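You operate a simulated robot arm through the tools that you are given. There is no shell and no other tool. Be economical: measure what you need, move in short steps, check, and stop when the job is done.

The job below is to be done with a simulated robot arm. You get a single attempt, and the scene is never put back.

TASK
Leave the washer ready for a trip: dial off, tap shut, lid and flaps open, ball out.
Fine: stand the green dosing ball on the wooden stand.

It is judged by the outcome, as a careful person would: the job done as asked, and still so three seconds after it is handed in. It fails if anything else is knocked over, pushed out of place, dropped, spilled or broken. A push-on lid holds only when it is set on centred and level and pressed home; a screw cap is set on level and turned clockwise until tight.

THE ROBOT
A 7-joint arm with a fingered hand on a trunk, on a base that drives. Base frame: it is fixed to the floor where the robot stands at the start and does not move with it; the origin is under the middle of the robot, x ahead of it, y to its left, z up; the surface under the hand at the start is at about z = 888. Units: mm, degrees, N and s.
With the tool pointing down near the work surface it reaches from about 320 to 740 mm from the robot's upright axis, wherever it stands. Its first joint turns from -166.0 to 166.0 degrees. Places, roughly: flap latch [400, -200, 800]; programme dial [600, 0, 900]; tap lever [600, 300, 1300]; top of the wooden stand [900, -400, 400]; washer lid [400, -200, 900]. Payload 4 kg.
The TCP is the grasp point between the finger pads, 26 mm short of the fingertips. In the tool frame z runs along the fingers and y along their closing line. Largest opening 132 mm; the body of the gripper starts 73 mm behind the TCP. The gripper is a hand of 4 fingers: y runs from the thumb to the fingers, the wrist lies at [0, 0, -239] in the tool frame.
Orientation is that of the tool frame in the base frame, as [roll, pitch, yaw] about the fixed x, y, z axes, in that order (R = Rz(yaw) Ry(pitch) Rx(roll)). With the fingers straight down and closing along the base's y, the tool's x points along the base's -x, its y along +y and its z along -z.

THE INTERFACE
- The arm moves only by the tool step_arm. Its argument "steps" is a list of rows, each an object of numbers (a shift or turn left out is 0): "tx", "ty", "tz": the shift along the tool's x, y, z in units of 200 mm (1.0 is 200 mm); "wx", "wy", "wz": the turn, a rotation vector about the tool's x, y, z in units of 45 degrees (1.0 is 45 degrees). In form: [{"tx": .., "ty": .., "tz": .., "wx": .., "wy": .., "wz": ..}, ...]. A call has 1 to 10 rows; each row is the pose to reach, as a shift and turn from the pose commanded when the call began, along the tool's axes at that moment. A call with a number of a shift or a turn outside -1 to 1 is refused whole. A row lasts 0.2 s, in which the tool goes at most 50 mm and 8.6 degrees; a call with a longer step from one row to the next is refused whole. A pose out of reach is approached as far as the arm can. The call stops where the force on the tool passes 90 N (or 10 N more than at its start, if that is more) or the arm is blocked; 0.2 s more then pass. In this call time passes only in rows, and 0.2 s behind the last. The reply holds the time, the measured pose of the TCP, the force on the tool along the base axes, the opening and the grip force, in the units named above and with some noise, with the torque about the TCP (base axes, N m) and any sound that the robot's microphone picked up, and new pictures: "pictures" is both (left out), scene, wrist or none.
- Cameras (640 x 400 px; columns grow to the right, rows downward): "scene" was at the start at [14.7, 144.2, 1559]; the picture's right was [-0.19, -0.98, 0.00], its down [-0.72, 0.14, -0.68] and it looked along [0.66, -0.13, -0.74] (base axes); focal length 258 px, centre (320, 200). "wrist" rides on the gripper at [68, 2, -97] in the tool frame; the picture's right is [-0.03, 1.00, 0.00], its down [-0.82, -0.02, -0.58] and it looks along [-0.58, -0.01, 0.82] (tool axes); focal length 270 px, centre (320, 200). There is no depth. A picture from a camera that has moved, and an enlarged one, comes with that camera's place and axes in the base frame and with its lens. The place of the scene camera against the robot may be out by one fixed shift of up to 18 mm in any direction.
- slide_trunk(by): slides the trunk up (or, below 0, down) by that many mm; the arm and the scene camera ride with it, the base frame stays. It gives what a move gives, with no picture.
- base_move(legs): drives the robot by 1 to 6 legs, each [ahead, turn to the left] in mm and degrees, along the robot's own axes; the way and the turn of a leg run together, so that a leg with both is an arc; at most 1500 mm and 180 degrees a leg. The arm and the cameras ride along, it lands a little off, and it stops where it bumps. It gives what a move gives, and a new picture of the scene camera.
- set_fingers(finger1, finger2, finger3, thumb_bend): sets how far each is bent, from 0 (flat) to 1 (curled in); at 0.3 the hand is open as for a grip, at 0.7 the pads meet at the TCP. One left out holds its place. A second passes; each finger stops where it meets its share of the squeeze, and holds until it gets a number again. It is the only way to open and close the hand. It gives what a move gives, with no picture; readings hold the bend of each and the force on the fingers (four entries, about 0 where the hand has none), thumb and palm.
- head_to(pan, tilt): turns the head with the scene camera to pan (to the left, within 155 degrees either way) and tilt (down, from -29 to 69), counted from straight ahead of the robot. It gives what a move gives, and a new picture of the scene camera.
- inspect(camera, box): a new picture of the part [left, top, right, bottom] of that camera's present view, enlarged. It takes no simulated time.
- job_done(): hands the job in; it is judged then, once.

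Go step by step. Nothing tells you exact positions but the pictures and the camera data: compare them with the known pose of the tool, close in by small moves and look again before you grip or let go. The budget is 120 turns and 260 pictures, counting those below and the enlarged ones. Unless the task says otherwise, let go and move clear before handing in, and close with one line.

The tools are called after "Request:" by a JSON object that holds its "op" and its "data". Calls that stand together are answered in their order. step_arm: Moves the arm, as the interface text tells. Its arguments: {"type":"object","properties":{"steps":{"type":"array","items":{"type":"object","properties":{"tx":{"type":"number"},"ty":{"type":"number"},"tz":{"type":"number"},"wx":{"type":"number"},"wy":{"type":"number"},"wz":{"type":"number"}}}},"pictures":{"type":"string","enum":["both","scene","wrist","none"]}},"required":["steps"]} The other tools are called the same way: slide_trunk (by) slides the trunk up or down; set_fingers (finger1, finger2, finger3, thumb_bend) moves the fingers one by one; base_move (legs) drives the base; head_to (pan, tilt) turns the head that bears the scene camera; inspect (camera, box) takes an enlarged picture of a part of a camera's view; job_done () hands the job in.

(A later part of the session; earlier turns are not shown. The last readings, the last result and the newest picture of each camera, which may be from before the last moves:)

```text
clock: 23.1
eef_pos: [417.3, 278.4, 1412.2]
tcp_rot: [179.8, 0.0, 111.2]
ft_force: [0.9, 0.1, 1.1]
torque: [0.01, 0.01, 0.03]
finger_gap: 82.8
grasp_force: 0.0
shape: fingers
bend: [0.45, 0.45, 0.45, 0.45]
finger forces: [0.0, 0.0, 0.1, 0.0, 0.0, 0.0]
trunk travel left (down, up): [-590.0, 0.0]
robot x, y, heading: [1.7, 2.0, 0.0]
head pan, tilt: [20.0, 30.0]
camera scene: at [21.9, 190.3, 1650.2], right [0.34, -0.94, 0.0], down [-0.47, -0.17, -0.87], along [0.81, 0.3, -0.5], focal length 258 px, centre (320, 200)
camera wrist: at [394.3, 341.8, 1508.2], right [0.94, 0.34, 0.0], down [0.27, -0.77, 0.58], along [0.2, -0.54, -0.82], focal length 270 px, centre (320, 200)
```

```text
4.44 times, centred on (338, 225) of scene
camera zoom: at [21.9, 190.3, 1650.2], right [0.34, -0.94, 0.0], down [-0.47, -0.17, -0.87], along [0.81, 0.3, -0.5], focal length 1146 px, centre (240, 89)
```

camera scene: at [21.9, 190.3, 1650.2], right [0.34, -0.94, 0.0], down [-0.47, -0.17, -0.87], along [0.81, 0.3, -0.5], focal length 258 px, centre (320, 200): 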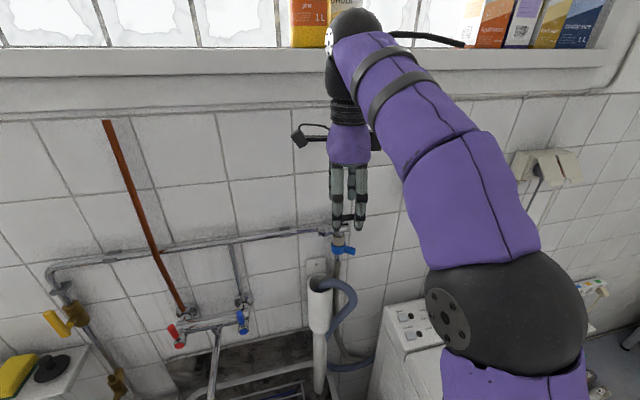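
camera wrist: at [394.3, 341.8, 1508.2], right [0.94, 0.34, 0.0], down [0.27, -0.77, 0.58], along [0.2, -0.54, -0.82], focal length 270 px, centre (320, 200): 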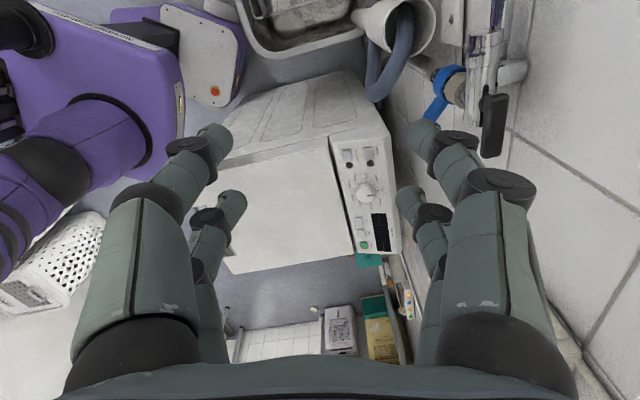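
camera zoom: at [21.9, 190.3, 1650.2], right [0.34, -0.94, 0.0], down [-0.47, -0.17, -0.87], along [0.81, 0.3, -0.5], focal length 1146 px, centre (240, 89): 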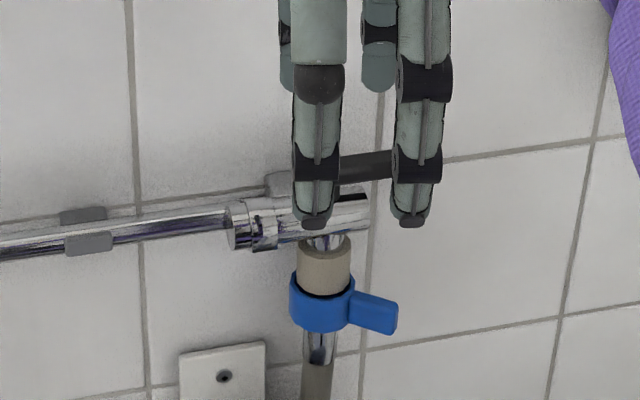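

The wall and pipe run at about −58°, with the bar from roughly [568, 338] to [598, 286], top near z 1256. I'll align the hand to that, tilt it 20° toward the wall for reach, and hover over the bar's free end.

Request:
{"op": "step_arm", "data": {"steps": [{"wx": -0.148, "wy": 0.014, "wz": -0.081}, {"wx": -0.295, "wy": 0.029, "wz": -0.161}, {"wx": -0.443, "wy": 0.043, "wz": -0.242}], "pictures": "none"}}

Request:
{"op": "step_arm", "data": {"steps": [{"tx": -0.1, "ty": 0.09, "tz": 0.13}, {"tx": -0.2, "ty": 0.18, "tz": 0.26}, {"tx": -0.29, "ty": 0.27, "tz": 0.39}, {"tx": -0.39, "ty": 0.36, "tz": 0.52}, {"tx": -0.486, "ty": 0.449, "tz": 0.653}]}}

Request:
{"op": "inspect", "data": {"camera": "wrist", "box": [320, 60, 560, 210]}}

Request:
{"op": "inspect", "data": {"camera": "scene", "box": [290, 180, 434, 270]}}

```text
clock: 23.9
eef_pos: [416.9, 279.0, 1411.7]
tcp_rot: [159.6, 0.1, 122.1]
ft_force: [0.1, 0.4, 0.8]
torque: [0.0, 0.02, 0.01]
finger_gap: 82.6
grasp_force: 0.0
shape: fingers
bend: [0.45, 0.45, 0.45, 0.45]
finger forces: [0.1, 0.0, 0.1, 0.0, 0.0, 0.1]
trunk travel left (down, up): [-590.0, 0.0]
robot x, y, heading: [1.2, 1.3, 0.2]
head pan, tilt: [20.0, 30.0]
```

```text
clock: 25.1
eef_pos: [580.5, 264.8, 1320.0]
tcp_rot: [160.0, 0.0, 122.2]
ft_force: [0.1, 0.6, 0.2]
torque: [0.01, 0.0, -0.02]
finger_gap: 82.9
grasp_force: 0.1
shape: fingers
bend: [0.45, 0.45, 0.45, 0.45]
finger forces: [0.0, 0.1, 0.0, 0.0, 0.0, 0.0]
trunk travel left (down, up): [-590.0, 0.0]
robot x, y, heading: [-1.5, 0.6, -0.2]
head pan, tilt: [20.0, 30.0]
camera scene: at [22.7, 190.4, 1650.1], right [0.34, -0.94, 0.0], down [-0.47, -0.17, -0.87], along [0.81, 0.3, -0.5], focal length 258 px, centre (320, 200)
camera wrist: at [516.8, 304.5, 1410.7], right [0.81, 0.48, 0.34], down [0.25, -0.81, 0.53], along [0.53, -0.35, -0.77], focal length 270 px, centre (320, 200)
```

scene: 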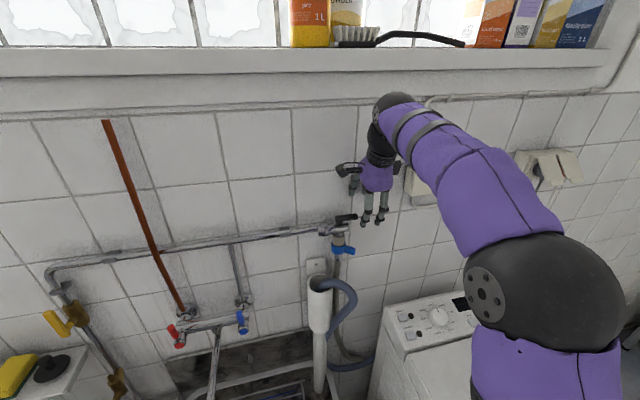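
wrist: 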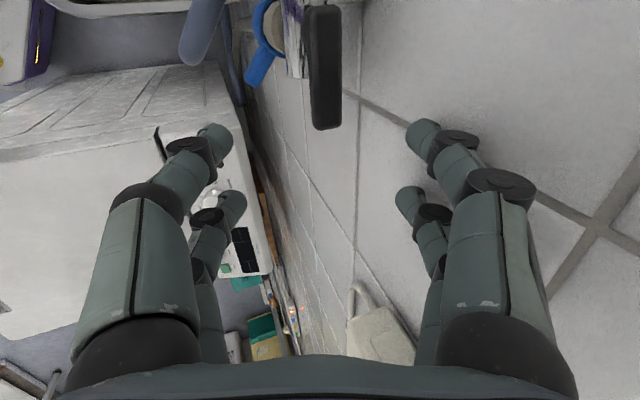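

```text
2.67 times, centred on (440, 135) of wrist
camera zoom: at [516.8, 304.5, 1410.7], right [0.81, 0.48, 0.34], down [0.25, -0.81, 0.53], along [0.53, -0.35, -0.77], focal length 721 px, centre (0, 373)
```

zoom: 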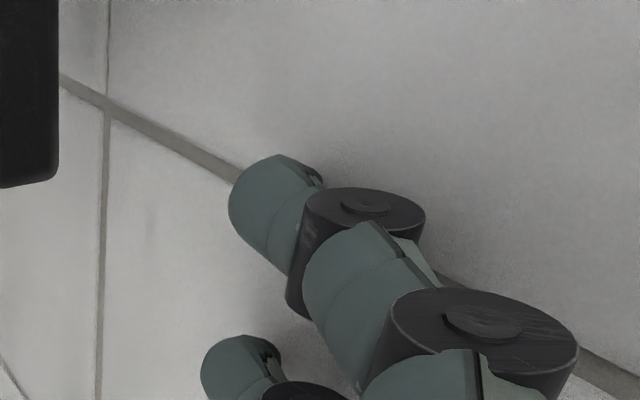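

```text
4.44 times, centred on (362, 225) of scene
camera zoom: at [22.7, 190.4, 1650.1], right [0.34, -0.94, 0.0], down [-0.47, -0.17, -0.87], along [0.81, 0.3, -0.5], focal length 1146 px, centre (133, 89)
```

zoom: 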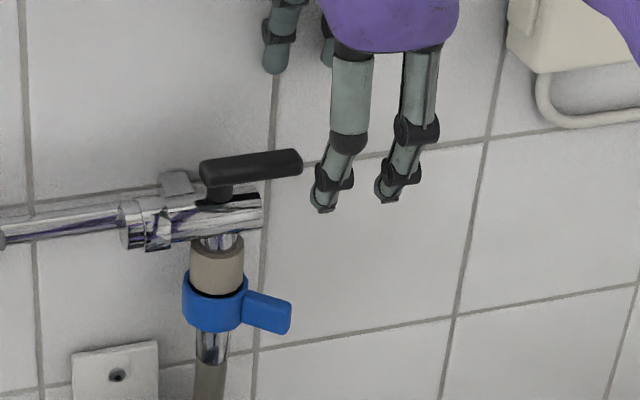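

The three views agree: bar from [566, 337] to [599, 284], wall 35 mm behind it. I'll shift 7 mm off the wall and descend half-way, then check.

Request:
{"op": "step_arm", "data": {"steps": [{"ty": -0.06, "tz": 0.05}, {"ty": -0.093, "tz": 0.152}]}}

Request:
{"op": "inspect", "data": {"camera": "scene", "box": [314, 190, 410, 250]}}

```text
clock: 25.7
eef_pos: [573.2, 260.9, 1285.0]
tcp_rot: [159.9, 0.0, 122.2]
ft_force: [0.3, 0.3, 0.0]
torque: [0.02, 0.03, -0.02]
finger_gap: 82.7
grasp_force: 0.1
shape: fingers
bend: [0.45, 0.45, 0.45, 0.45]
finger forces: [0.0, 0.0, 0.0, 0.0, 0.1, 0.1]
trunk travel left (down, up): [-590.0, 0.0]
robot x, y, heading: [-1.1, 2.3, 0.1]
head pan, tilt: [20.0, 30.0]
camera scene: at [22.3, 190.3, 1650.2], right [0.34, -0.94, 0.0], down [-0.47, -0.17, -0.87], along [0.81, 0.3, -0.5], focal length 258 px, centre (320, 200)
camera wrist: at [510.0, 300.7, 1375.5], right [0.81, 0.48, 0.34], down [0.25, -0.81, 0.54], along [0.53, -0.35, -0.77], focal length 270 px, centre (320, 200)
```

scene: 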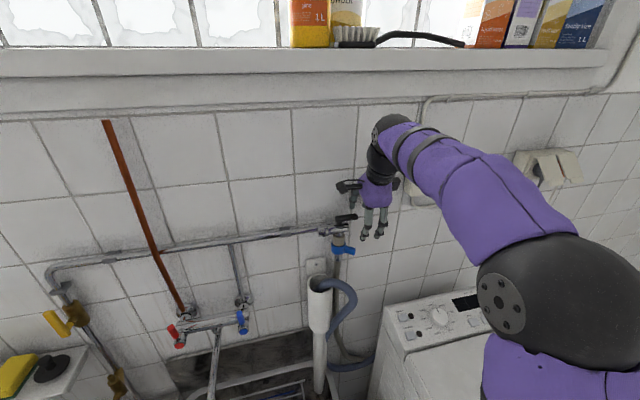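
wrist: 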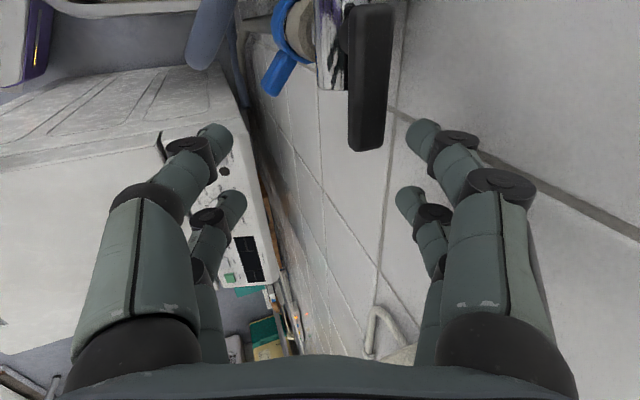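

```text
6.67 times, centred on (362, 220) of scene
camera zoom: at [22.3, 190.3, 1650.2], right [0.34, -0.94, 0.0], down [-0.47, -0.17, -0.87], along [0.81, 0.3, -0.5], focal length 1718 px, centre (40, 67)
```

zoom: 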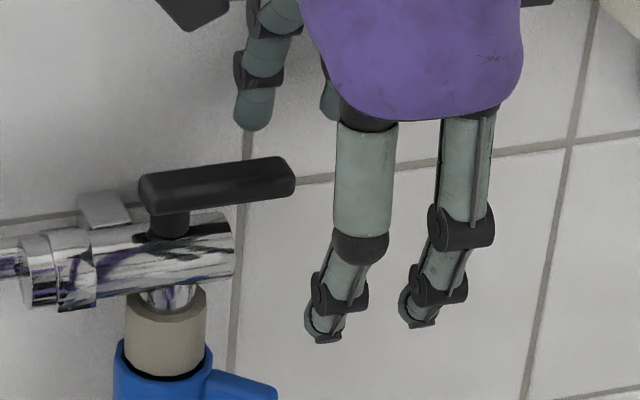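

At this tilt the fingertip would clip the bar's back edge, so I'll reduce tilt to 8°, shift 5 mm toward the wall, and look before descending.

Request:
{"op": "step_arm", "data": {"steps": [{"wx": 0.133}, {"wx": 0.267}, {"wx": 0.267, "ty": 0.027}], "pictures": "wrist"}}

```text
clock: 26.5
eef_pos: [576.9, 264.2, 1288.0]
tcp_rot: [171.9, 0.1, 122.2]
ft_force: [0.4, -0.8, -0.3]
torque: [0.01, 0.01, 0.04]
finger_gap: 82.8
grasp_force: 0.0
shape: fingers
bend: [0.45, 0.45, 0.45, 0.45]
finger forces: [0.0, 0.0, 0.0, 0.0, 0.1, 0.0]
trunk travel left (down, up): [-590.0, 0.0]
robot x, y, heading: [-1.0, -0.4, 0.3]
head pan, tilt: [20.0, 30.0]
camera wrist: at [530.4, 314.4, 1382.9], right [0.85, 0.51, 0.14], down [0.35, -0.75, 0.57], along [0.39, -0.44, -0.81], focal length 270 px, centre (320, 200)
```

wrist: 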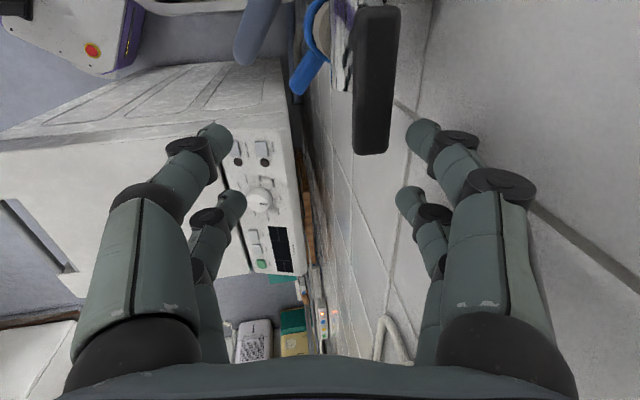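

I'll move 5 mm more toward the wall and descend 28 mm.

Request:
{"op": "step_arm", "data": {"steps": [{"ty": 0.025}, {"ty": 0.017, "tz": 0.06}, {"ty": 0.011, "tz": 0.1}, {"ty": 0.006, "tz": 0.138}]}}

Request:
{"op": "inspect", "data": {"camera": "wrist", "box": [340, 90, 500, 190]}}

Request:
{"op": "inspect", "data": {"camera": "scene", "box": [314, 190, 410, 250]}}

```text
clock: 27.5
eef_pos: [581.5, 266.9, 1259.1]
tcp_rot: [171.9, -0.1, 122.2]
ft_force: [-0.4, -0.4, -0.6]
torque: [-0.02, 0.0, 0.01]
finger_gap: 82.6
grasp_force: 0.0
shape: fingers
bend: [0.45, 0.45, 0.45, 0.45]
finger forces: [0.0, 0.1, 0.0, 0.0, 0.0, 0.0]
trunk travel left (down, up): [-590.0, 0.0]
robot x, y, heading: [1.5, -0.9, 0.0]
head pan, tilt: [20.0, 30.0]
camera scene: at [22.1, 190.3, 1650.2], right [0.34, -0.94, 0.0], down [-0.47, -0.17, -0.87], along [0.81, 0.3, -0.5], focal length 258 px, centre (320, 200)
camera wrist: at [534.8, 317.2, 1355.1], right [0.85, 0.51, 0.14], down [0.35, -0.75, 0.57], along [0.39, -0.43, -0.81], focal length 270 px, centre (320, 200)
```

scene: 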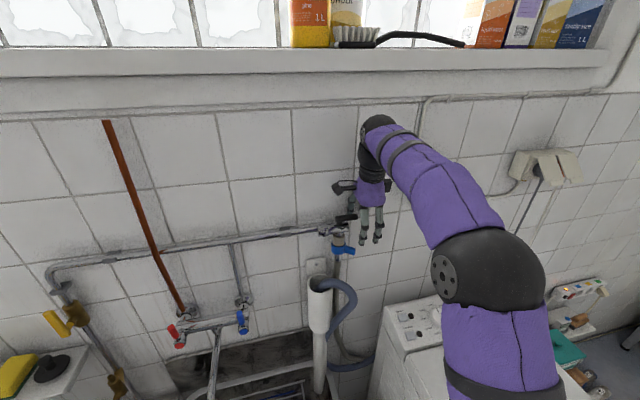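
wrist: 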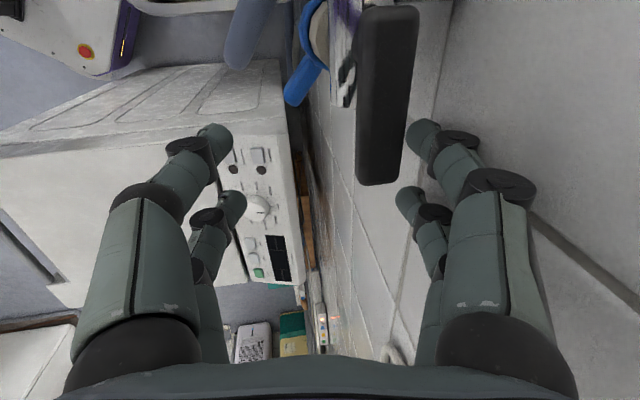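

```text
4.00 times, centred on (420, 140) of wrist
camera zoom: at [534.8, 317.2, 1355.1], right [0.85, 0.51, 0.14], down [0.35, -0.75, 0.57], along [0.39, -0.43, -0.81], focal length 1081 px, centre (-80, 440)
```

zoom: 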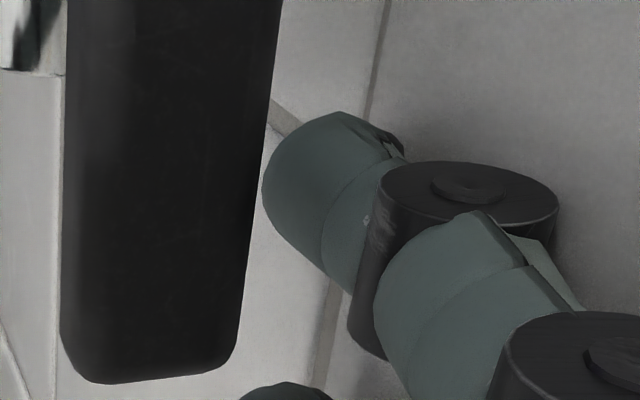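

```text
6.67 times, centred on (362, 220) of scene
camera zoom: at [22.1, 190.3, 1650.2], right [0.34, -0.94, 0.0], down [-0.47, -0.17, -0.87], along [0.81, 0.3, -0.5], focal length 1718 px, centre (40, 67)
```

zoom: 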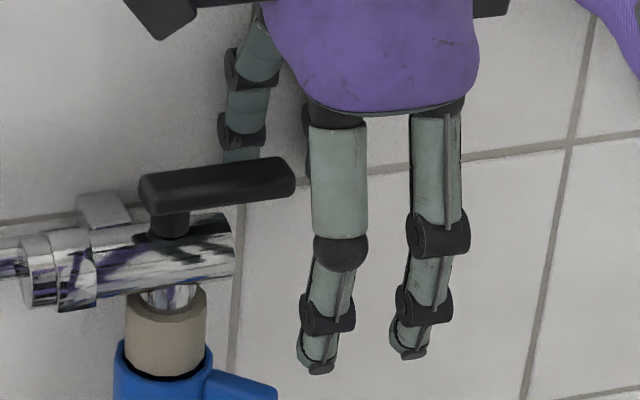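

A finger is now behind the bar with clearance. I'll draw the bar out along an arc, first half.

Request:
{"op": "step_arm", "data": {"steps": [{"ty": -0.02, "tz": -0.003}, {"tx": -0.018, "ty": -0.069, "tz": -0.01}, {"tx": -0.023, "ty": -0.121, "tz": -0.017}, {"tx": -0.015, "ty": -0.173, "tz": -0.024}]}}

Request:
{"op": "inspect", "data": {"camera": "scene", "box": [314, 190, 410, 250]}}

```text
clock: 28.5
eef_pos: [553.3, 246.9, 1258.8]
tcp_rot: [171.8, 0.0, 122.2]
ft_force: [0.5, 0.0, 1.0]
torque: [0.0, -0.01, 0.03]
finger_gap: 83.9
grasp_force: 0.2
shape: fingers
bend: [0.44, 0.45, 0.45, 0.45]
finger forces: [0.4, 0.0, 0.1, 0.0, 0.0, 0.1]
trunk travel left (down, up): [-590.0, 0.0]
robot x, y, heading: [-0.9, 1.2, -0.1]
head pan, tilt: [20.0, 30.0]
camera scene: at [21.9, 190.3, 1650.2], right [0.34, -0.94, 0.0], down [-0.47, -0.17, -0.87], along [0.81, 0.3, -0.5], focal length 258 px, centre (320, 200)
camera wrist: at [506.8, 295.8, 1355.2], right [0.85, 0.51, 0.14], down [0.35, -0.75, 0.57], along [0.39, -0.43, -0.81], focal length 270 px, centre (320, 200)
```

scene: 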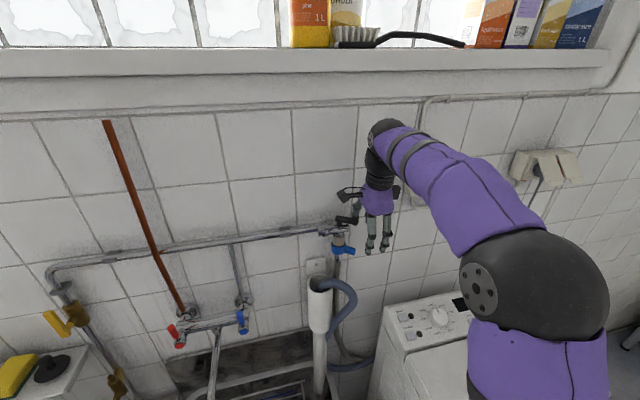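
wrist: 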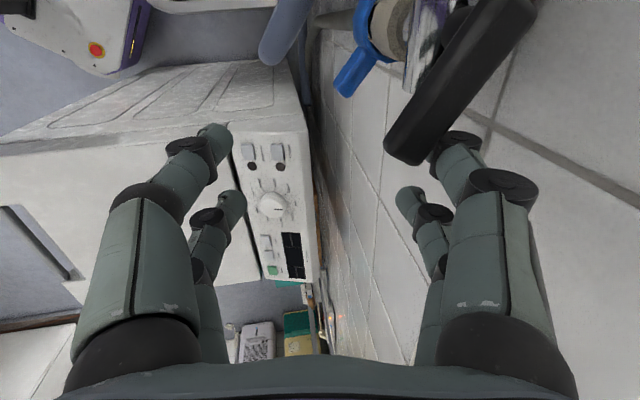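

```text
6.67 times, centred on (362, 220) of scene
camera zoom: at [21.9, 190.3, 1650.2], right [0.34, -0.94, 0.0], down [-0.47, -0.17, -0.87], along [0.81, 0.3, -0.5], focal length 1718 px, centre (40, 67)
```

zoom: 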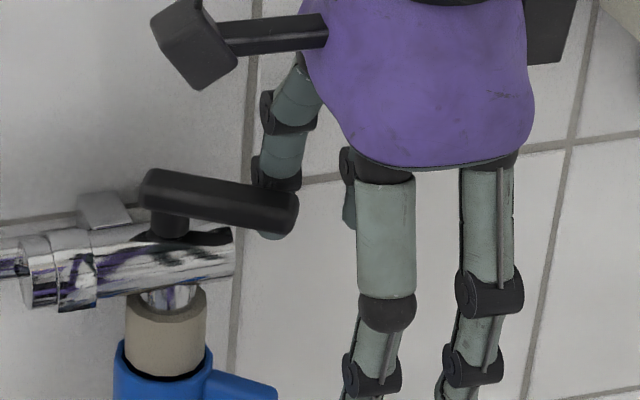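

The bar is swinging (about 35–40° so far). Continuing the arc.

Request:
{"op": "step_arm", "data": {"steps": [{"tx": 0.022, "ty": -0.045, "tz": -0.006}, {"tx": 0.056, "ty": -0.082, "tz": -0.011}, {"tx": 0.1, "ty": -0.11, "tz": -0.015}, {"tx": 0.13, "ty": -0.118, "tz": -0.016}]}}

Request:
{"op": "inspect", "data": {"camera": "scene", "box": [314, 190, 410, 250]}}

```text
clock: 29.5
eef_pos: [520.7, 253.9, 1258.9]
tcp_rot: [172.0, 0.0, 122.1]
ft_force: [1.9, -3.0, 0.6]
torque: [0.02, 0.02, -0.21]
finger_gap: 82.9
grasp_force: 1.9
shape: fingers
bend: [0.45, 0.45, 0.45, 0.45]
finger forces: [4.0, 0.0, 0.0, 0.1, 0.1, 0.0]
trunk travel left (down, up): [-590.0, 0.0]
robot x, y, heading: [3.8, 4.3, -0.2]
head pan, tilt: [20.0, 30.0]
camera scene: at [22.5, 189.6, 1650.3], right [0.34, -0.94, 0.0], down [-0.47, -0.17, -0.87], along [0.81, 0.3, -0.5], focal length 258 px, centre (320, 200)
camera wrist: at [473.4, 304.2, 1355.0], right [0.85, 0.5, 0.14], down [0.35, -0.75, 0.57], along [0.39, -0.44, -0.81], focal length 270 px, centre (320, 200)
```

scene: 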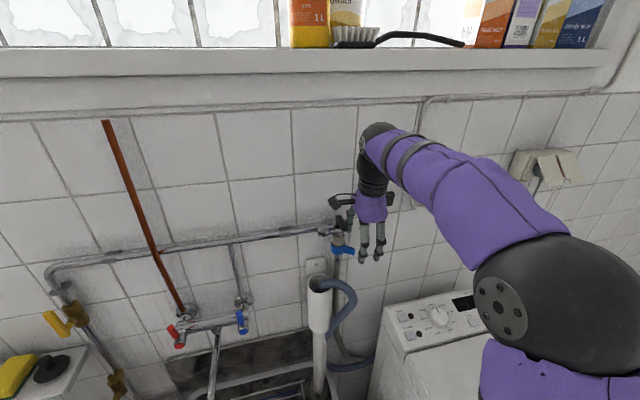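
wrist: 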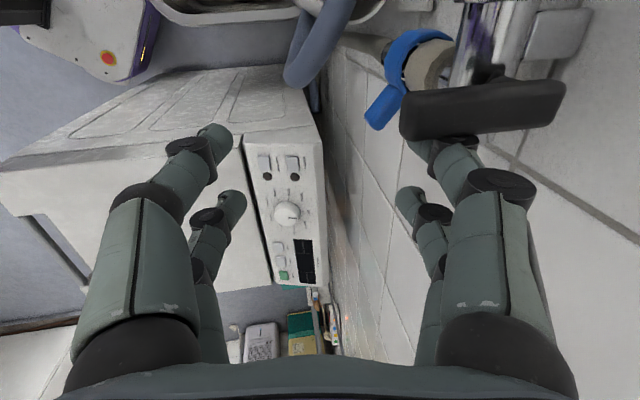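

```text
6.67 times, centred on (362, 220) of scene
camera zoom: at [22.5, 189.6, 1650.3], right [0.34, -0.94, 0.0], down [-0.47, -0.17, -0.87], along [0.81, 0.3, -0.5], focal length 1718 px, centre (40, 67)
```

zoom: 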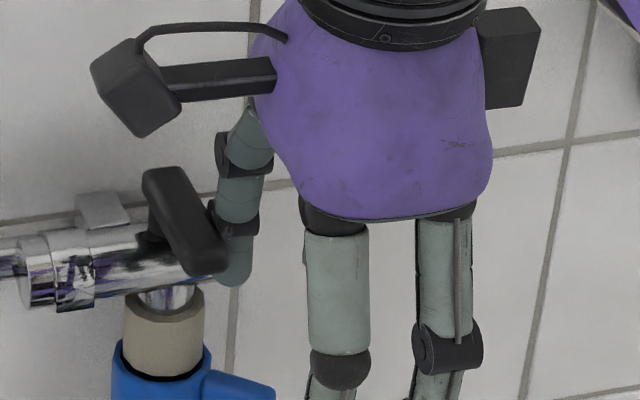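

Nearly perpendicular, about 10° short. I'll push further left in small steps and watch for the stop.

Request:
{"op": "step_arm", "data": {"steps": [{"tx": 0.03}, {"tx": 0.06}, {"tx": 0.08}], "pictures": "wrist"}}

Request:
{"op": "inspect", "data": {"camera": "scene", "box": [314, 190, 410, 250]}}

```text
clock: 30.3
eef_pos: [518.7, 257.4, 1259.1]
tcp_rot: [171.9, 0.4, 121.2]
ft_force: [20.7, -37.9, 2.4]
torque: [0.31, 0.05, -2.25]
finger_gap: 82.3
grasp_force: 22.1
shape: fingers
bend: [0.45, 0.45, 0.45, 0.45]
finger forces: [43.6, 0.0, 0.1, 0.1, 0.0, 0.0]
trunk travel left (down, up): [-590.0, 0.0]
robot x, y, heading: [-1.3, 1.1, 0.2]
head pan, tilt: [20.0, 30.0]
camera wrist: at [472.5, 308.1, 1354.6], right [0.86, 0.49, 0.14], down [0.34, -0.75, 0.57], along [0.39, -0.45, -0.81], focal length 270 px, centre (320, 200)
```

wrist: 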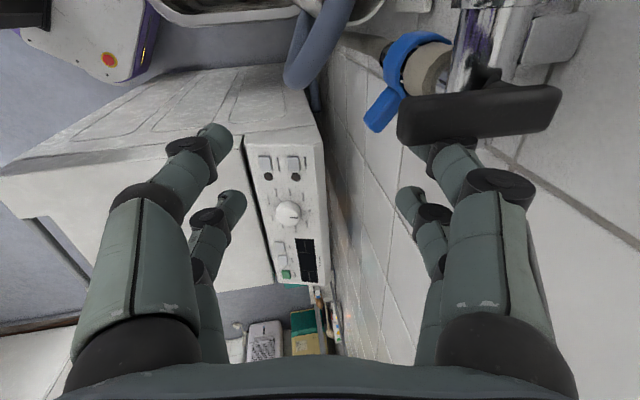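

```text
6.67 times, centred on (362, 220) of scene
camera zoom: at [26.5, 183.5, 1650.9], right [0.34, -0.94, 0.0], down [-0.47, -0.17, -0.87], along [0.81, 0.3, -0.5], focal length 1718 px, centre (40, 67)
```

zoom: 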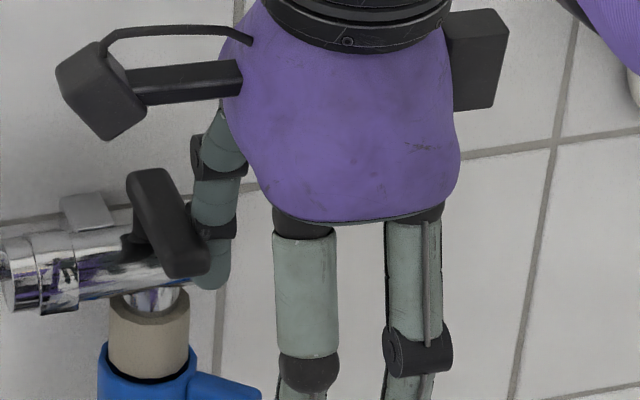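

It met its end stop at 40 N: the tap is shut. I'll ease off right, then rise clear.

Request:
{"op": "step_arm", "data": {"steps": [{"tx": -0.08}, {"tx": -0.16}, {"tx": -0.2}], "pictures": "none"}}

Request:
{"op": "step_arm", "data": {"steps": [{"tz": -0.15, "ty": 0.0}, {"tz": -0.38, "ty": -0.05}, {"tz": -0.55, "ty": -0.2}]}}

Request:
{"op": "inspect", "data": {"camera": "scene", "box": [300, 190, 396, 250]}}

```text
clock: 31.1
eef_pos: [530.9, 235.3, 1258.8]
tcp_rot: [171.8, -0.2, 122.3]
ft_force: [0.1, -0.1, 0.0]
torque: [-0.01, 0.01, -0.03]
finger_gap: 82.5
grasp_force: 0.1
shape: fingers
bend: [0.45, 0.45, 0.45, 0.45]
finger forces: [0.0, 0.0, 0.1, 0.0, 0.1, 0.1]
trunk travel left (down, up): [-590.0, 0.0]
robot x, y, heading: [0.6, -4.2, 0.2]
head pan, tilt: [20.0, 30.0]
```

```text
clock: 31.9
eef_pos: [484.0, 203.3, 1363.3]
tcp_rot: [171.8, 0.0, 122.1]
ft_force: [-0.4, -0.4, 0.0]
torque: [0.0, -0.03, -0.03]
finger_gap: 82.7
grasp_force: 0.0
shape: fingers
bend: [0.45, 0.45, 0.45, 0.45]
finger forces: [0.0, 0.1, 0.0, 0.0, 0.1, 0.0]
trunk travel left (down, up): [-590.0, 0.0]
robot x, y, heading: [0.4, -2.4, 0.0]
head pan, tilt: [20.0, 30.0]
camera scene: at [21.2, 189.8, 1650.3], right [0.34, -0.94, 0.0], down [-0.47, -0.17, -0.87], along [0.81, 0.3, -0.5], focal length 258 px, centre (320, 200)
camera wrist: at [437.0, 254.4, 1459.4], right [0.85, 0.51, 0.14], down [0.35, -0.75, 0.57], along [0.39, -0.43, -0.81], focal length 270 px, centre (320, 200)
```

scene: 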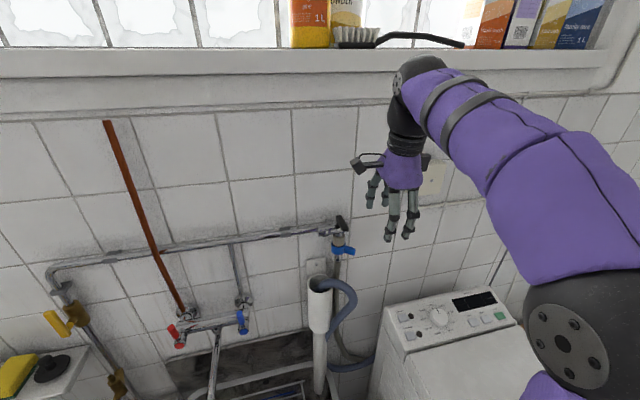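
wrist: 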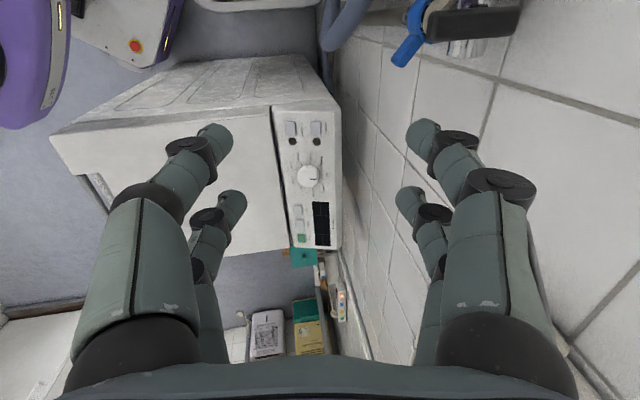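

```text
6.67 times, centred on (348, 220) of scene
camera zoom: at [21.2, 189.8, 1650.3], right [0.34, -0.94, 0.0], down [-0.47, -0.17, -0.87], along [0.81, 0.3, -0.5], focal length 1718 px, centre (133, 67)
```

zoom: 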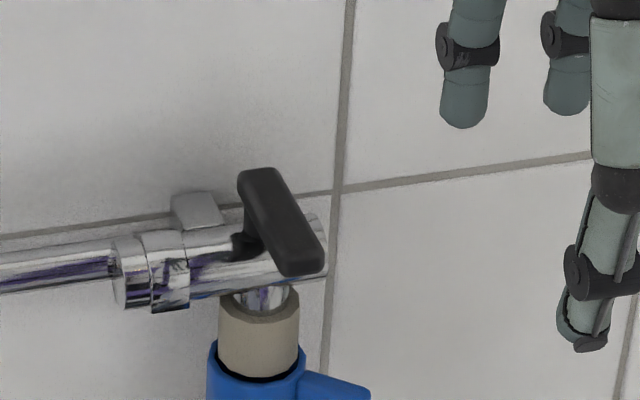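

The lever now stands square out from the pipe: shut. Now the lid: I'll turn the head to view the washer top and front edge with the arm aside.

Request:
{"op": "head_to", "data": {"pan": -20, "tilt": 62}}

Request:
{"op": "inspect", "data": {"camera": "wrist", "box": [30, 40, 350, 260]}}

```text
clock: 33.0
eef_pos: [485.0, 203.7, 1362.9]
tcp_rot: [171.9, 0.0, 122.2]
ft_force: [0.3, -0.9, -0.4]
torque: [-0.01, 0.01, 0.0]
finger_gap: 82.8
grasp_force: 0.1
shape: fingers
bend: [0.45, 0.45, 0.45, 0.45]
finger forces: [0.0, 0.1, 0.0, 0.1, 0.0, 0.1]
trunk travel left (down, up): [-590.0, 0.0]
robot x, y, heading: [3.4, 1.6, 0.1]
head pan, tilt: [-20.0, 62.0]
camera scene: at [-2.4, 137.3, 1605.9], right [-0.34, -0.94, 0.0], down [-0.83, 0.3, -0.47], along [0.44, -0.16, -0.88], focal length 258 px, centre (320, 200)
```

scene: 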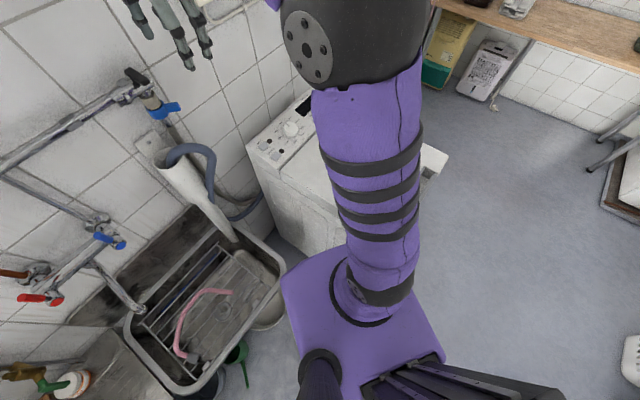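

```text
1.82 times, centred on (190, 150) of wrist
camera zoom: at [438.5, 255.0, 1458.2], right [0.85, 0.51, 0.14], down [0.35, -0.75, 0.57], along [0.39, -0.43, -0.81], focal length 491 px, centre (556, 291)
```

zoom: 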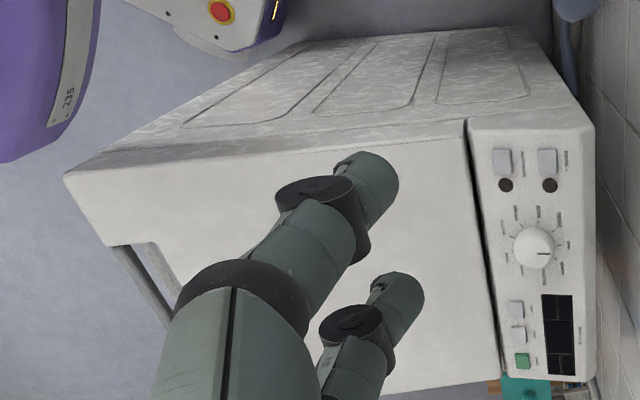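

The washer is 400 mm wide, its front edge running from about [154, −152] to [366, −490], so the lid's hand recess is near [260, −322]. I'll bring the wrist camera round in front of it.

Request:
{"op": "step_arm", "data": {"steps": [{"wx": 0.178}], "pictures": "none"}}

Request:
{"op": "step_arm", "data": {"steps": [{"tx": -0.1, "ty": -0.19, "wz": -0.19}, {"tx": -0.2, "ty": -0.38, "wz": -0.38}, {"tx": -0.3, "ty": -0.58, "wz": -0.57}, {"tx": -0.4, "ty": -0.78, "wz": -0.76}, {"tx": -0.5, "ty": -0.98, "wz": -0.95}], "pictures": "none"}}

Request:
{"op": "step_arm", "data": {"steps": [{"tx": 0.02, "ty": -0.2, "tz": 0.1, "wz": -0.19}, {"tx": 0.04, "ty": -0.4, "tz": 0.2, "wz": -0.38}, {"tx": 0.05, "ty": -0.6, "tz": 0.3, "wz": -0.57}, {"tx": 0.06, "ty": -0.8, "tz": 0.4, "wz": -0.76}, {"tx": 0.08, "ty": -1.0, "tz": 0.5, "wz": -0.95}], "pictures": "none"}}

Request:
{"op": "step_arm", "data": {"steps": [{"tx": 0.17, "ty": -0.1, "tz": 0.08}, {"tx": 0.34, "ty": -0.2, "tz": 0.16}, {"tx": 0.5, "ty": -0.3, "tz": 0.24}, {"tx": 0.67, "ty": -0.4, "tz": 0.32}, {"tx": 0.84, "ty": -0.5, "tz": 0.4}, {"tx": 1.0, "ty": -0.6, "tz": 0.5}]}}

```text
clock: 33.4
eef_pos: [486.2, 204.4, 1362.7]
tcp_rot: [-180.0, 0.1, 122.1]
ft_force: [-0.5, 0.6, -0.1]
torque: [0.02, 0.01, -0.04]
finger_gap: 82.6
grasp_force: 0.1
shape: fingers
bend: [0.45, 0.45, 0.45, 0.45]
finger forces: [0.1, 0.1, 0.1, 0.0, 0.0, 0.1]
trunk travel left (down, up): [-590.0, 0.0]
robot x, y, heading: [-0.2, 4.8, 0.2]
head pan, tilt: [-20.0, 62.0]
```

```text
clock: 34.6
eef_pos: [373.0, 15.9, 1363.0]
tcp_rot: [179.9, 0.0, 164.9]
ft_force: [0.4, 1.0, 0.0]
torque: [0.02, -0.02, 0.01]
finger_gap: 82.6
grasp_force: 0.1
shape: fingers
bend: [0.45, 0.45, 0.45, 0.45]
finger forces: [0.0, 0.0, 0.0, 0.0, 0.0, 0.0]
trunk travel left (down, up): [-590.0, 0.0]
robot x, y, heading: [-1.6, -1.2, 0.0]
head pan, tilt: [-20.0, 62.0]
```

```text
clock: 35.8
eef_pos: [306.5, -173.1, 1261.7]
tcp_rot: [179.8, 0.1, -152.2]
ft_force: [0.9, -0.3, 0.8]
torque: [0.02, 0.05, 0.05]
finger_gap: 82.7
grasp_force: 0.1
shape: fingers
bend: [0.45, 0.45, 0.45, 0.45]
finger forces: [0.1, 0.0, 0.1, 0.0, 0.0, 0.0]
trunk travel left (down, up): [-590.0, 0.0]
robot x, y, heading: [1.1, -0.2, 0.1]
head pan, tilt: [-20.0, 62.0]
```

```text
clock: 37.2
eef_pos: [184.8, -370.6, 1162.1]
tcp_rot: [-180.0, 0.2, -152.3]
ft_force: [-0.7, 0.4, 0.0]
torque: [-0.01, -0.02, -0.04]
finger_gap: 82.6
grasp_force: 0.1
shape: fingers
bend: [0.45, 0.45, 0.45, 0.45]
finger forces: [0.0, 0.1, 0.1, 0.0, 0.0, 0.1]
trunk travel left (down, up): [-590.0, 0.0]
robot x, y, heading: [-3.3, -2.5, -0.0]
head pan, tilt: [-20.0, 62.0]
camera scene: at [-4.2, 137.0, 1605.9], right [-0.34, -0.94, 0.0], down [-0.83, 0.3, -0.47], along [0.44, -0.16, -0.88], focal length 258 px, centre (320, 200)
camera wrist: at [122.4, -403.6, 1258.0], right [-0.44, 0.9, 0.0], down [0.73, 0.36, 0.58], along [0.52, 0.26, -0.81], focal length 270 px, centre (320, 200)
```

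scene: 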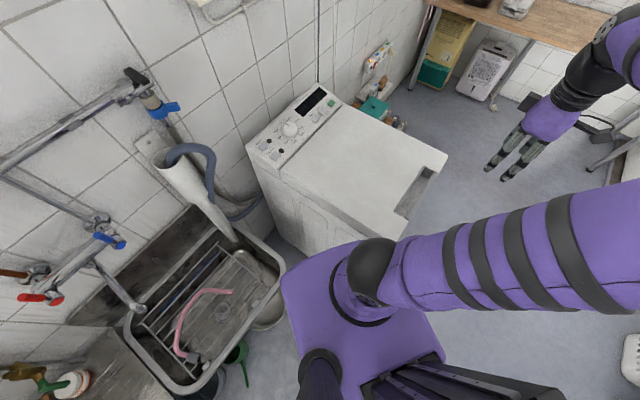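
wrist: 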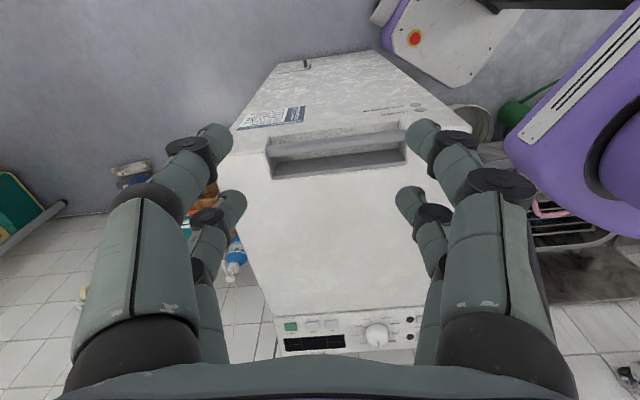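

Now the whole washer is visible, with a wide hand recess in the lid's front edge. I'll look at it closely.

Request:
{"op": "inspect", "data": {"camera": "wrist", "box": [220, 90, 460, 240]}}

Request:
{"op": "inspect", "data": {"camera": "scene", "box": [240, 70, 480, 250]}}

Request:
{"op": "head_to", "data": {"pan": -60, "tilt": 45}}

```text
2.67 times, centred on (340, 165) of wrist
camera zoom: at [122.4, -403.6, 1258.0], right [-0.44, 0.9, 0.0], down [0.73, 0.36, 0.58], along [0.52, 0.26, -0.81], focal length 721 px, centre (267, 293)
```

zoom: 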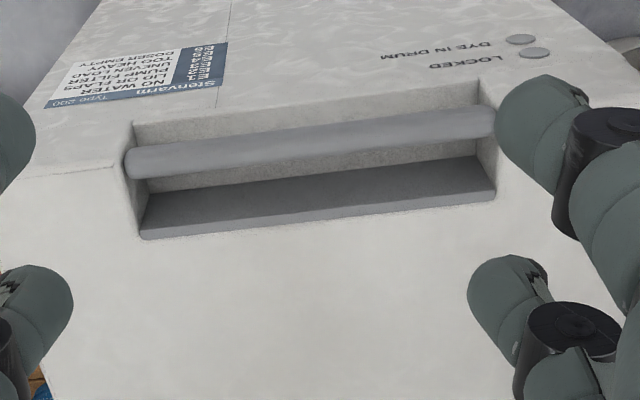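

```text
2.22 times, centred on (360, 160) of scene
camera zoom: at [-4.2, 137.0, 1605.9], right [-0.34, -0.94, 0.0], down [-0.83, 0.3, -0.47], along [0.44, -0.16, -0.88], focal length 573 px, centre (231, 289)
```

zoom: 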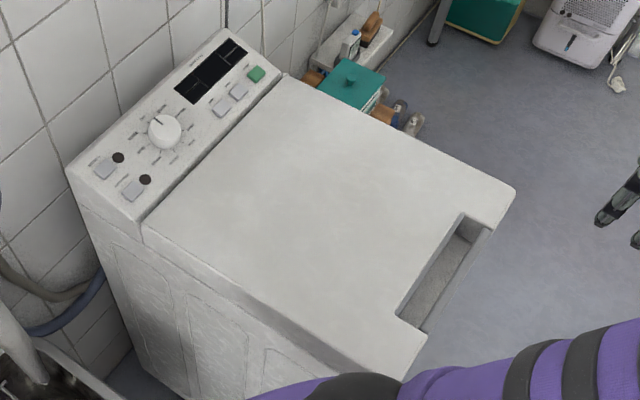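

```text
clock: 38.3
eef_pos: [186.3, -370.8, 1162.0]
tcp_rot: [-180.0, 0.1, -152.3]
ft_force: [-0.1, -0.5, 0.1]
torque: [0.01, -0.01, 0.0]
finger_gap: 82.7
grasp_force: 0.1
shape: fingers
bend: [0.45, 0.45, 0.45, 0.45]
finger forces: [0.0, 0.0, 0.0, 0.0, 0.1, 0.0]
trunk travel left (down, up): [-590.0, 0.0]
robot x, y, heading: [-3.3, 1.8, -0.1]
head pan, tilt: [-60.0, 45.0]
camera scene: at [-22.4, 88.7, 1627.6], right [-0.87, -0.5, 0.0], down [-0.35, 0.61, -0.71], along [0.35, -0.61, -0.71], focal length 258 px, centre (320, 200)
```

scene: 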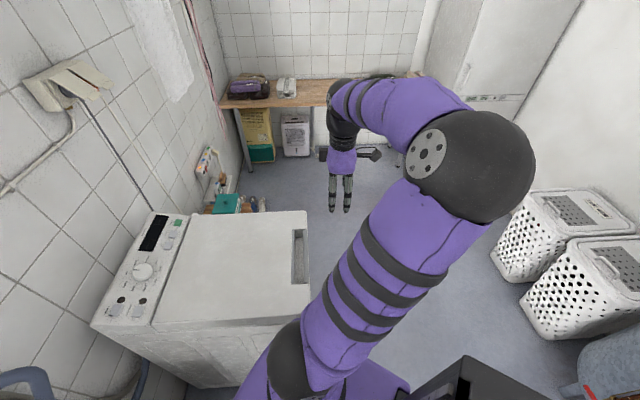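

The lid's notch holds a grey bar handle ~208 mm long centred near [265, −304]. I'll take a second, lower view to find its height and the gap behind it.

Request:
{"op": "step_arm", "data": {"steps": [{"tx": 0.1, "tz": 0.15}, {"tx": 0.2, "tz": 0.33}, {"tx": 0.3, "tz": 0.52}, {"tx": 0.39, "tz": 0.7}], "pictures": "wrist"}}

Request:
{"op": "inspect", "data": {"camera": "wrist", "box": [200, 100, 440, 250]}}

```text
clock: 39.3
eef_pos: [116.5, -408.0, 1020.1]
tcp_rot: [-179.9, 0.1, -152.3]
ft_force: [0.1, 0.2, 0.9]
torque: [-0.02, -0.02, 0.0]
finger_gap: 82.6
grasp_force: 0.1
shape: fingers
bend: [0.45, 0.45, 0.45, 0.45]
finger forces: [0.0, 0.1, 0.0, 0.0, 0.0, 0.0]
trunk travel left (down, up): [-590.0, 0.0]
robot x, y, heading: [1.1, -2.3, 0.1]
head pan, tilt: [-60.0, 45.0]
camera wrist: at [53.9, -439.5, 1117.4], right [-0.44, 0.9, 0.0], down [0.73, 0.36, 0.58], along [0.52, 0.26, -0.82], focal length 270 px, centre (320, 200)
```

wrist: 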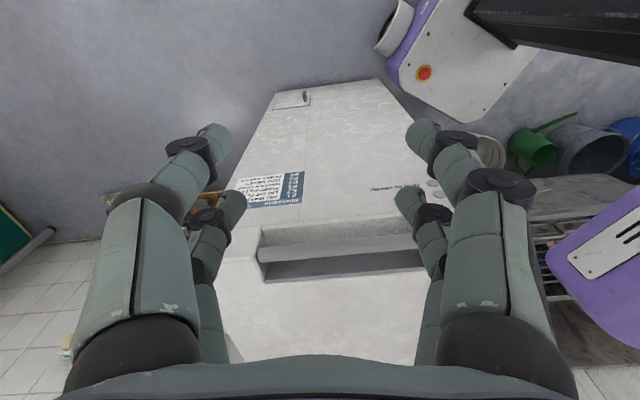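

```text
2.67 times, centred on (320, 175) of wrist
camera zoom: at [53.9, -439.5, 1117.4], right [-0.44, 0.9, 0.0], down [0.73, 0.36, 0.58], along [0.52, 0.26, -0.82], focal length 721 px, centre (320, 267)
```

zoom: 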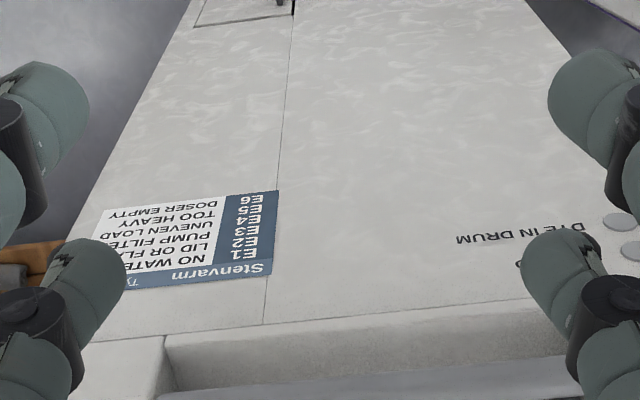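

Request:
{"op": "inspect", "data": {"camera": "wrist", "box": [220, 190, 444, 330]}}

```text
2.86 times, centred on (332, 260) of wrist
camera zoom: at [53.9, -439.5, 1117.4], right [-0.44, 0.9, 0.0], down [0.73, 0.36, 0.58], along [0.52, 0.26, -0.82], focal length 772 px, centre (286, 29)
```

zoom: 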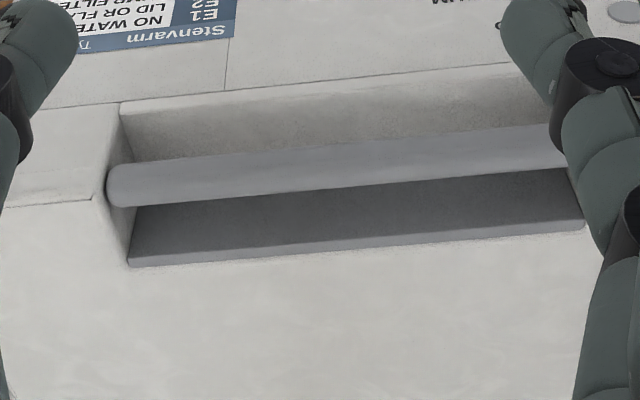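

The bar is at z≈881 with a pocket about 44 mm clear behind it and ~54 mm below, so I can grip it from above. I'll turn the hand so it closes across the bar, preset the fingers and hover over its middle.

Request:
{"op": "step_arm", "data": {"steps": [{"wz": 0.19}, {"wz": 0.38}, {"wz": 0.57}, {"wz": 0.76}, {"wz": 0.952}], "pictures": "none"}}

Request:
{"op": "step_arm", "data": {"steps": [{"wz": 0.19}, {"wz": 0.38}, {"wz": 0.57}, {"wz": 0.76}, {"wz": 0.952}], "pictures": "none"}}

Request:
{"op": "set_fingers", "data": {"finger1": 0.56, "finger2": 0.56, "finger3": 0.56, "thumb_bend": 0.56}}

Request:
{"op": "step_arm", "data": {"steps": [{"ty": 0.22, "tz": 0.04}, {"ty": 0.44, "tz": 0.09}, {"tx": 0.02, "ty": 0.66, "tz": 0.13}, {"tx": 0.038, "ty": 0.882, "tz": 0.175}]}}

```text
clock: 40.5
eef_pos: [115.8, -407.4, 1021.0]
tcp_rot: [179.9, -0.1, 164.7]
ft_force: [0.0, 0.5, 0.4]
torque: [0.05, 0.02, -0.01]
finger_gap: 82.8
grasp_force: 0.1
shape: fingers
bend: [0.45, 0.45, 0.45, 0.45]
finger forces: [0.1, 0.0, 0.0, 0.0, 0.0, 0.0]
trunk travel left (down, up): [-590.0, 0.0]
robot x, y, heading: [-5.3, 1.1, 0.1]
head pan, tilt: [-60.0, 45.0]
```

```text
clock: 41.7
eef_pos: [115.8, -407.8, 1022.2]
tcp_rot: [179.8, -0.1, 121.9]
ft_force: [0.4, -0.2, -0.8]
torque: [0.04, 0.03, 0.01]
finger_gap: 83.0
grasp_force: 0.1
shape: fingers
bend: [0.45, 0.45, 0.45, 0.45]
finger forces: [0.1, 0.1, 0.0, 0.0, 0.0, 0.1]
trunk travel left (down, up): [-590.0, 0.0]
robot x, y, heading: [0.9, -1.7, 0.0]
head pan, tilt: [-60.0, 45.0]
```

```text
clock: 42.7
eef_pos: [115.4, -406.7, 1021.0]
tcp_rot: [179.9, 0.0, 121.9]
ft_force: [0.5, -0.7, -0.8]
torque: [0.02, 0.02, -0.01]
finger_gap: 46.4
grasp_force: 0.0
shape: fingers
bend: [0.56, 0.56, 0.56, 0.56]
finger forces: [0.1, 0.1, 0.0, 0.1, 0.1, 0.1]
trunk travel left (down, up): [-590.0, 0.0]
robot x, y, heading: [-0.6, -4.3, -0.2]
head pan, tilt: [-60.0, 45.0]
```

```text
clock: 43.7
eef_pos: [263.2, -307.1, 985.5]
tcp_rot: [180.0, 0.0, 122.0]
ft_force: [0.0, -0.2, 0.1]
torque: [-0.02, 0.02, 0.01]
finger_gap: 46.2
grasp_force: 0.0
shape: fingers
bend: [0.56, 0.56, 0.56, 0.56]
finger forces: [0.1, 0.1, 0.0, 0.1, 0.0, 0.0]
trunk travel left (down, up): [-590.0, 0.0]
robot x, y, heading: [0.3, -0.5, -0.1]
head pan, tilt: [-60.0, 45.0]
camera scene: at [-19.3, 88.8, 1627.6], right [-0.87, -0.5, 0.0], down [-0.36, 0.61, -0.71], along [0.35, -0.61, -0.71], focal length 258 px, centre (320, 200)
camera wrist: at [227.8, -248.7, 1083.1], right [0.86, 0.51, 0.0], down [0.41, -0.7, 0.58], along [0.29, -0.5, -0.82], focal length 270 px, centre (320, 200)
```

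scene: 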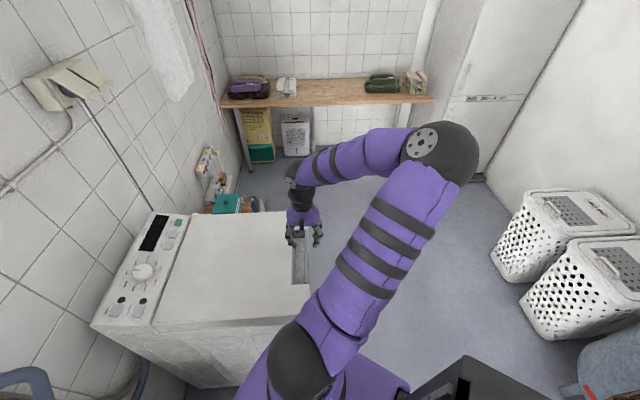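
wrist: 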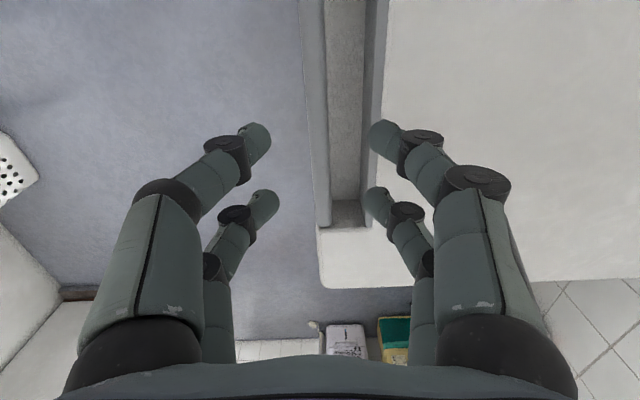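

I'm centred along the bar, and it's about 6 mm nearer me than the TCP. I'll shift 3 mm and descend in two stages.

Request:
{"op": "step_arm", "data": {"steps": [{"ty": -0.015, "tz": 0.2}, {"ty": -0.015, "tz": 0.35}], "pictures": "wrist"}}

Request:
{"op": "inspect", "data": {"camera": "wrist", "box": [220, 60, 460, 210]}}

```text
clock: 44.3
eef_pos: [257.7, -308.8, 916.8]
tcp_rot: [179.9, 0.0, 122.0]
ft_force: [0.6, -1.2, 0.3]
torque: [-0.01, 0.0, 0.01]
finger_gap: 46.1
grasp_force: 0.1
shape: fingers
bend: [0.56, 0.56, 0.56, 0.56]
finger forces: [0.0, 0.1, 0.0, 0.0, 0.0, 0.0]
trunk travel left (down, up): [-590.0, 0.0]
robot x, y, heading: [-0.6, 0.4, -0.0]
head pan, tilt: [-60.0, 45.0]
camera wrist: at [222.8, -251.1, 1013.1], right [0.86, 0.51, 0.0], down [0.41, -0.7, 0.58], along [0.29, -0.5, -0.82], focal length 270 px, centre (320, 200)
```

wrist: 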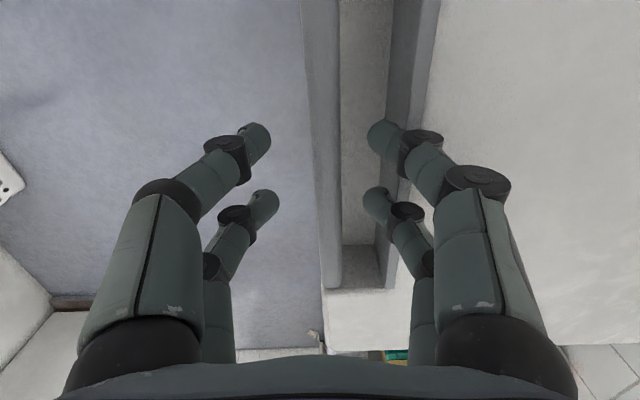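

```text
2.67 times, centred on (340, 135) of wrist
camera zoom: at [222.8, -251.1, 1013.1], right [0.86, 0.51, 0.0], down [0.41, -0.7, 0.58], along [0.29, -0.5, -0.82], focal length 721 px, centre (267, 373)
```

zoom: 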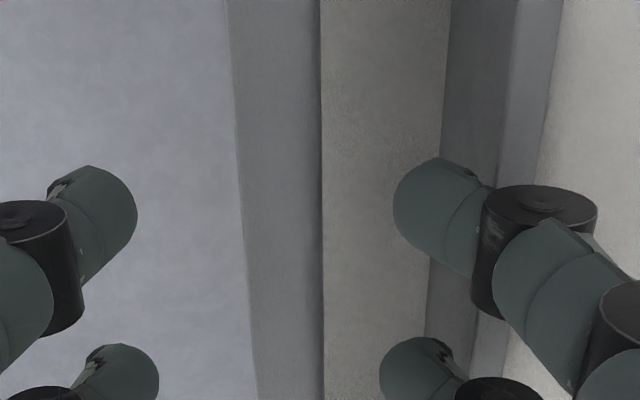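

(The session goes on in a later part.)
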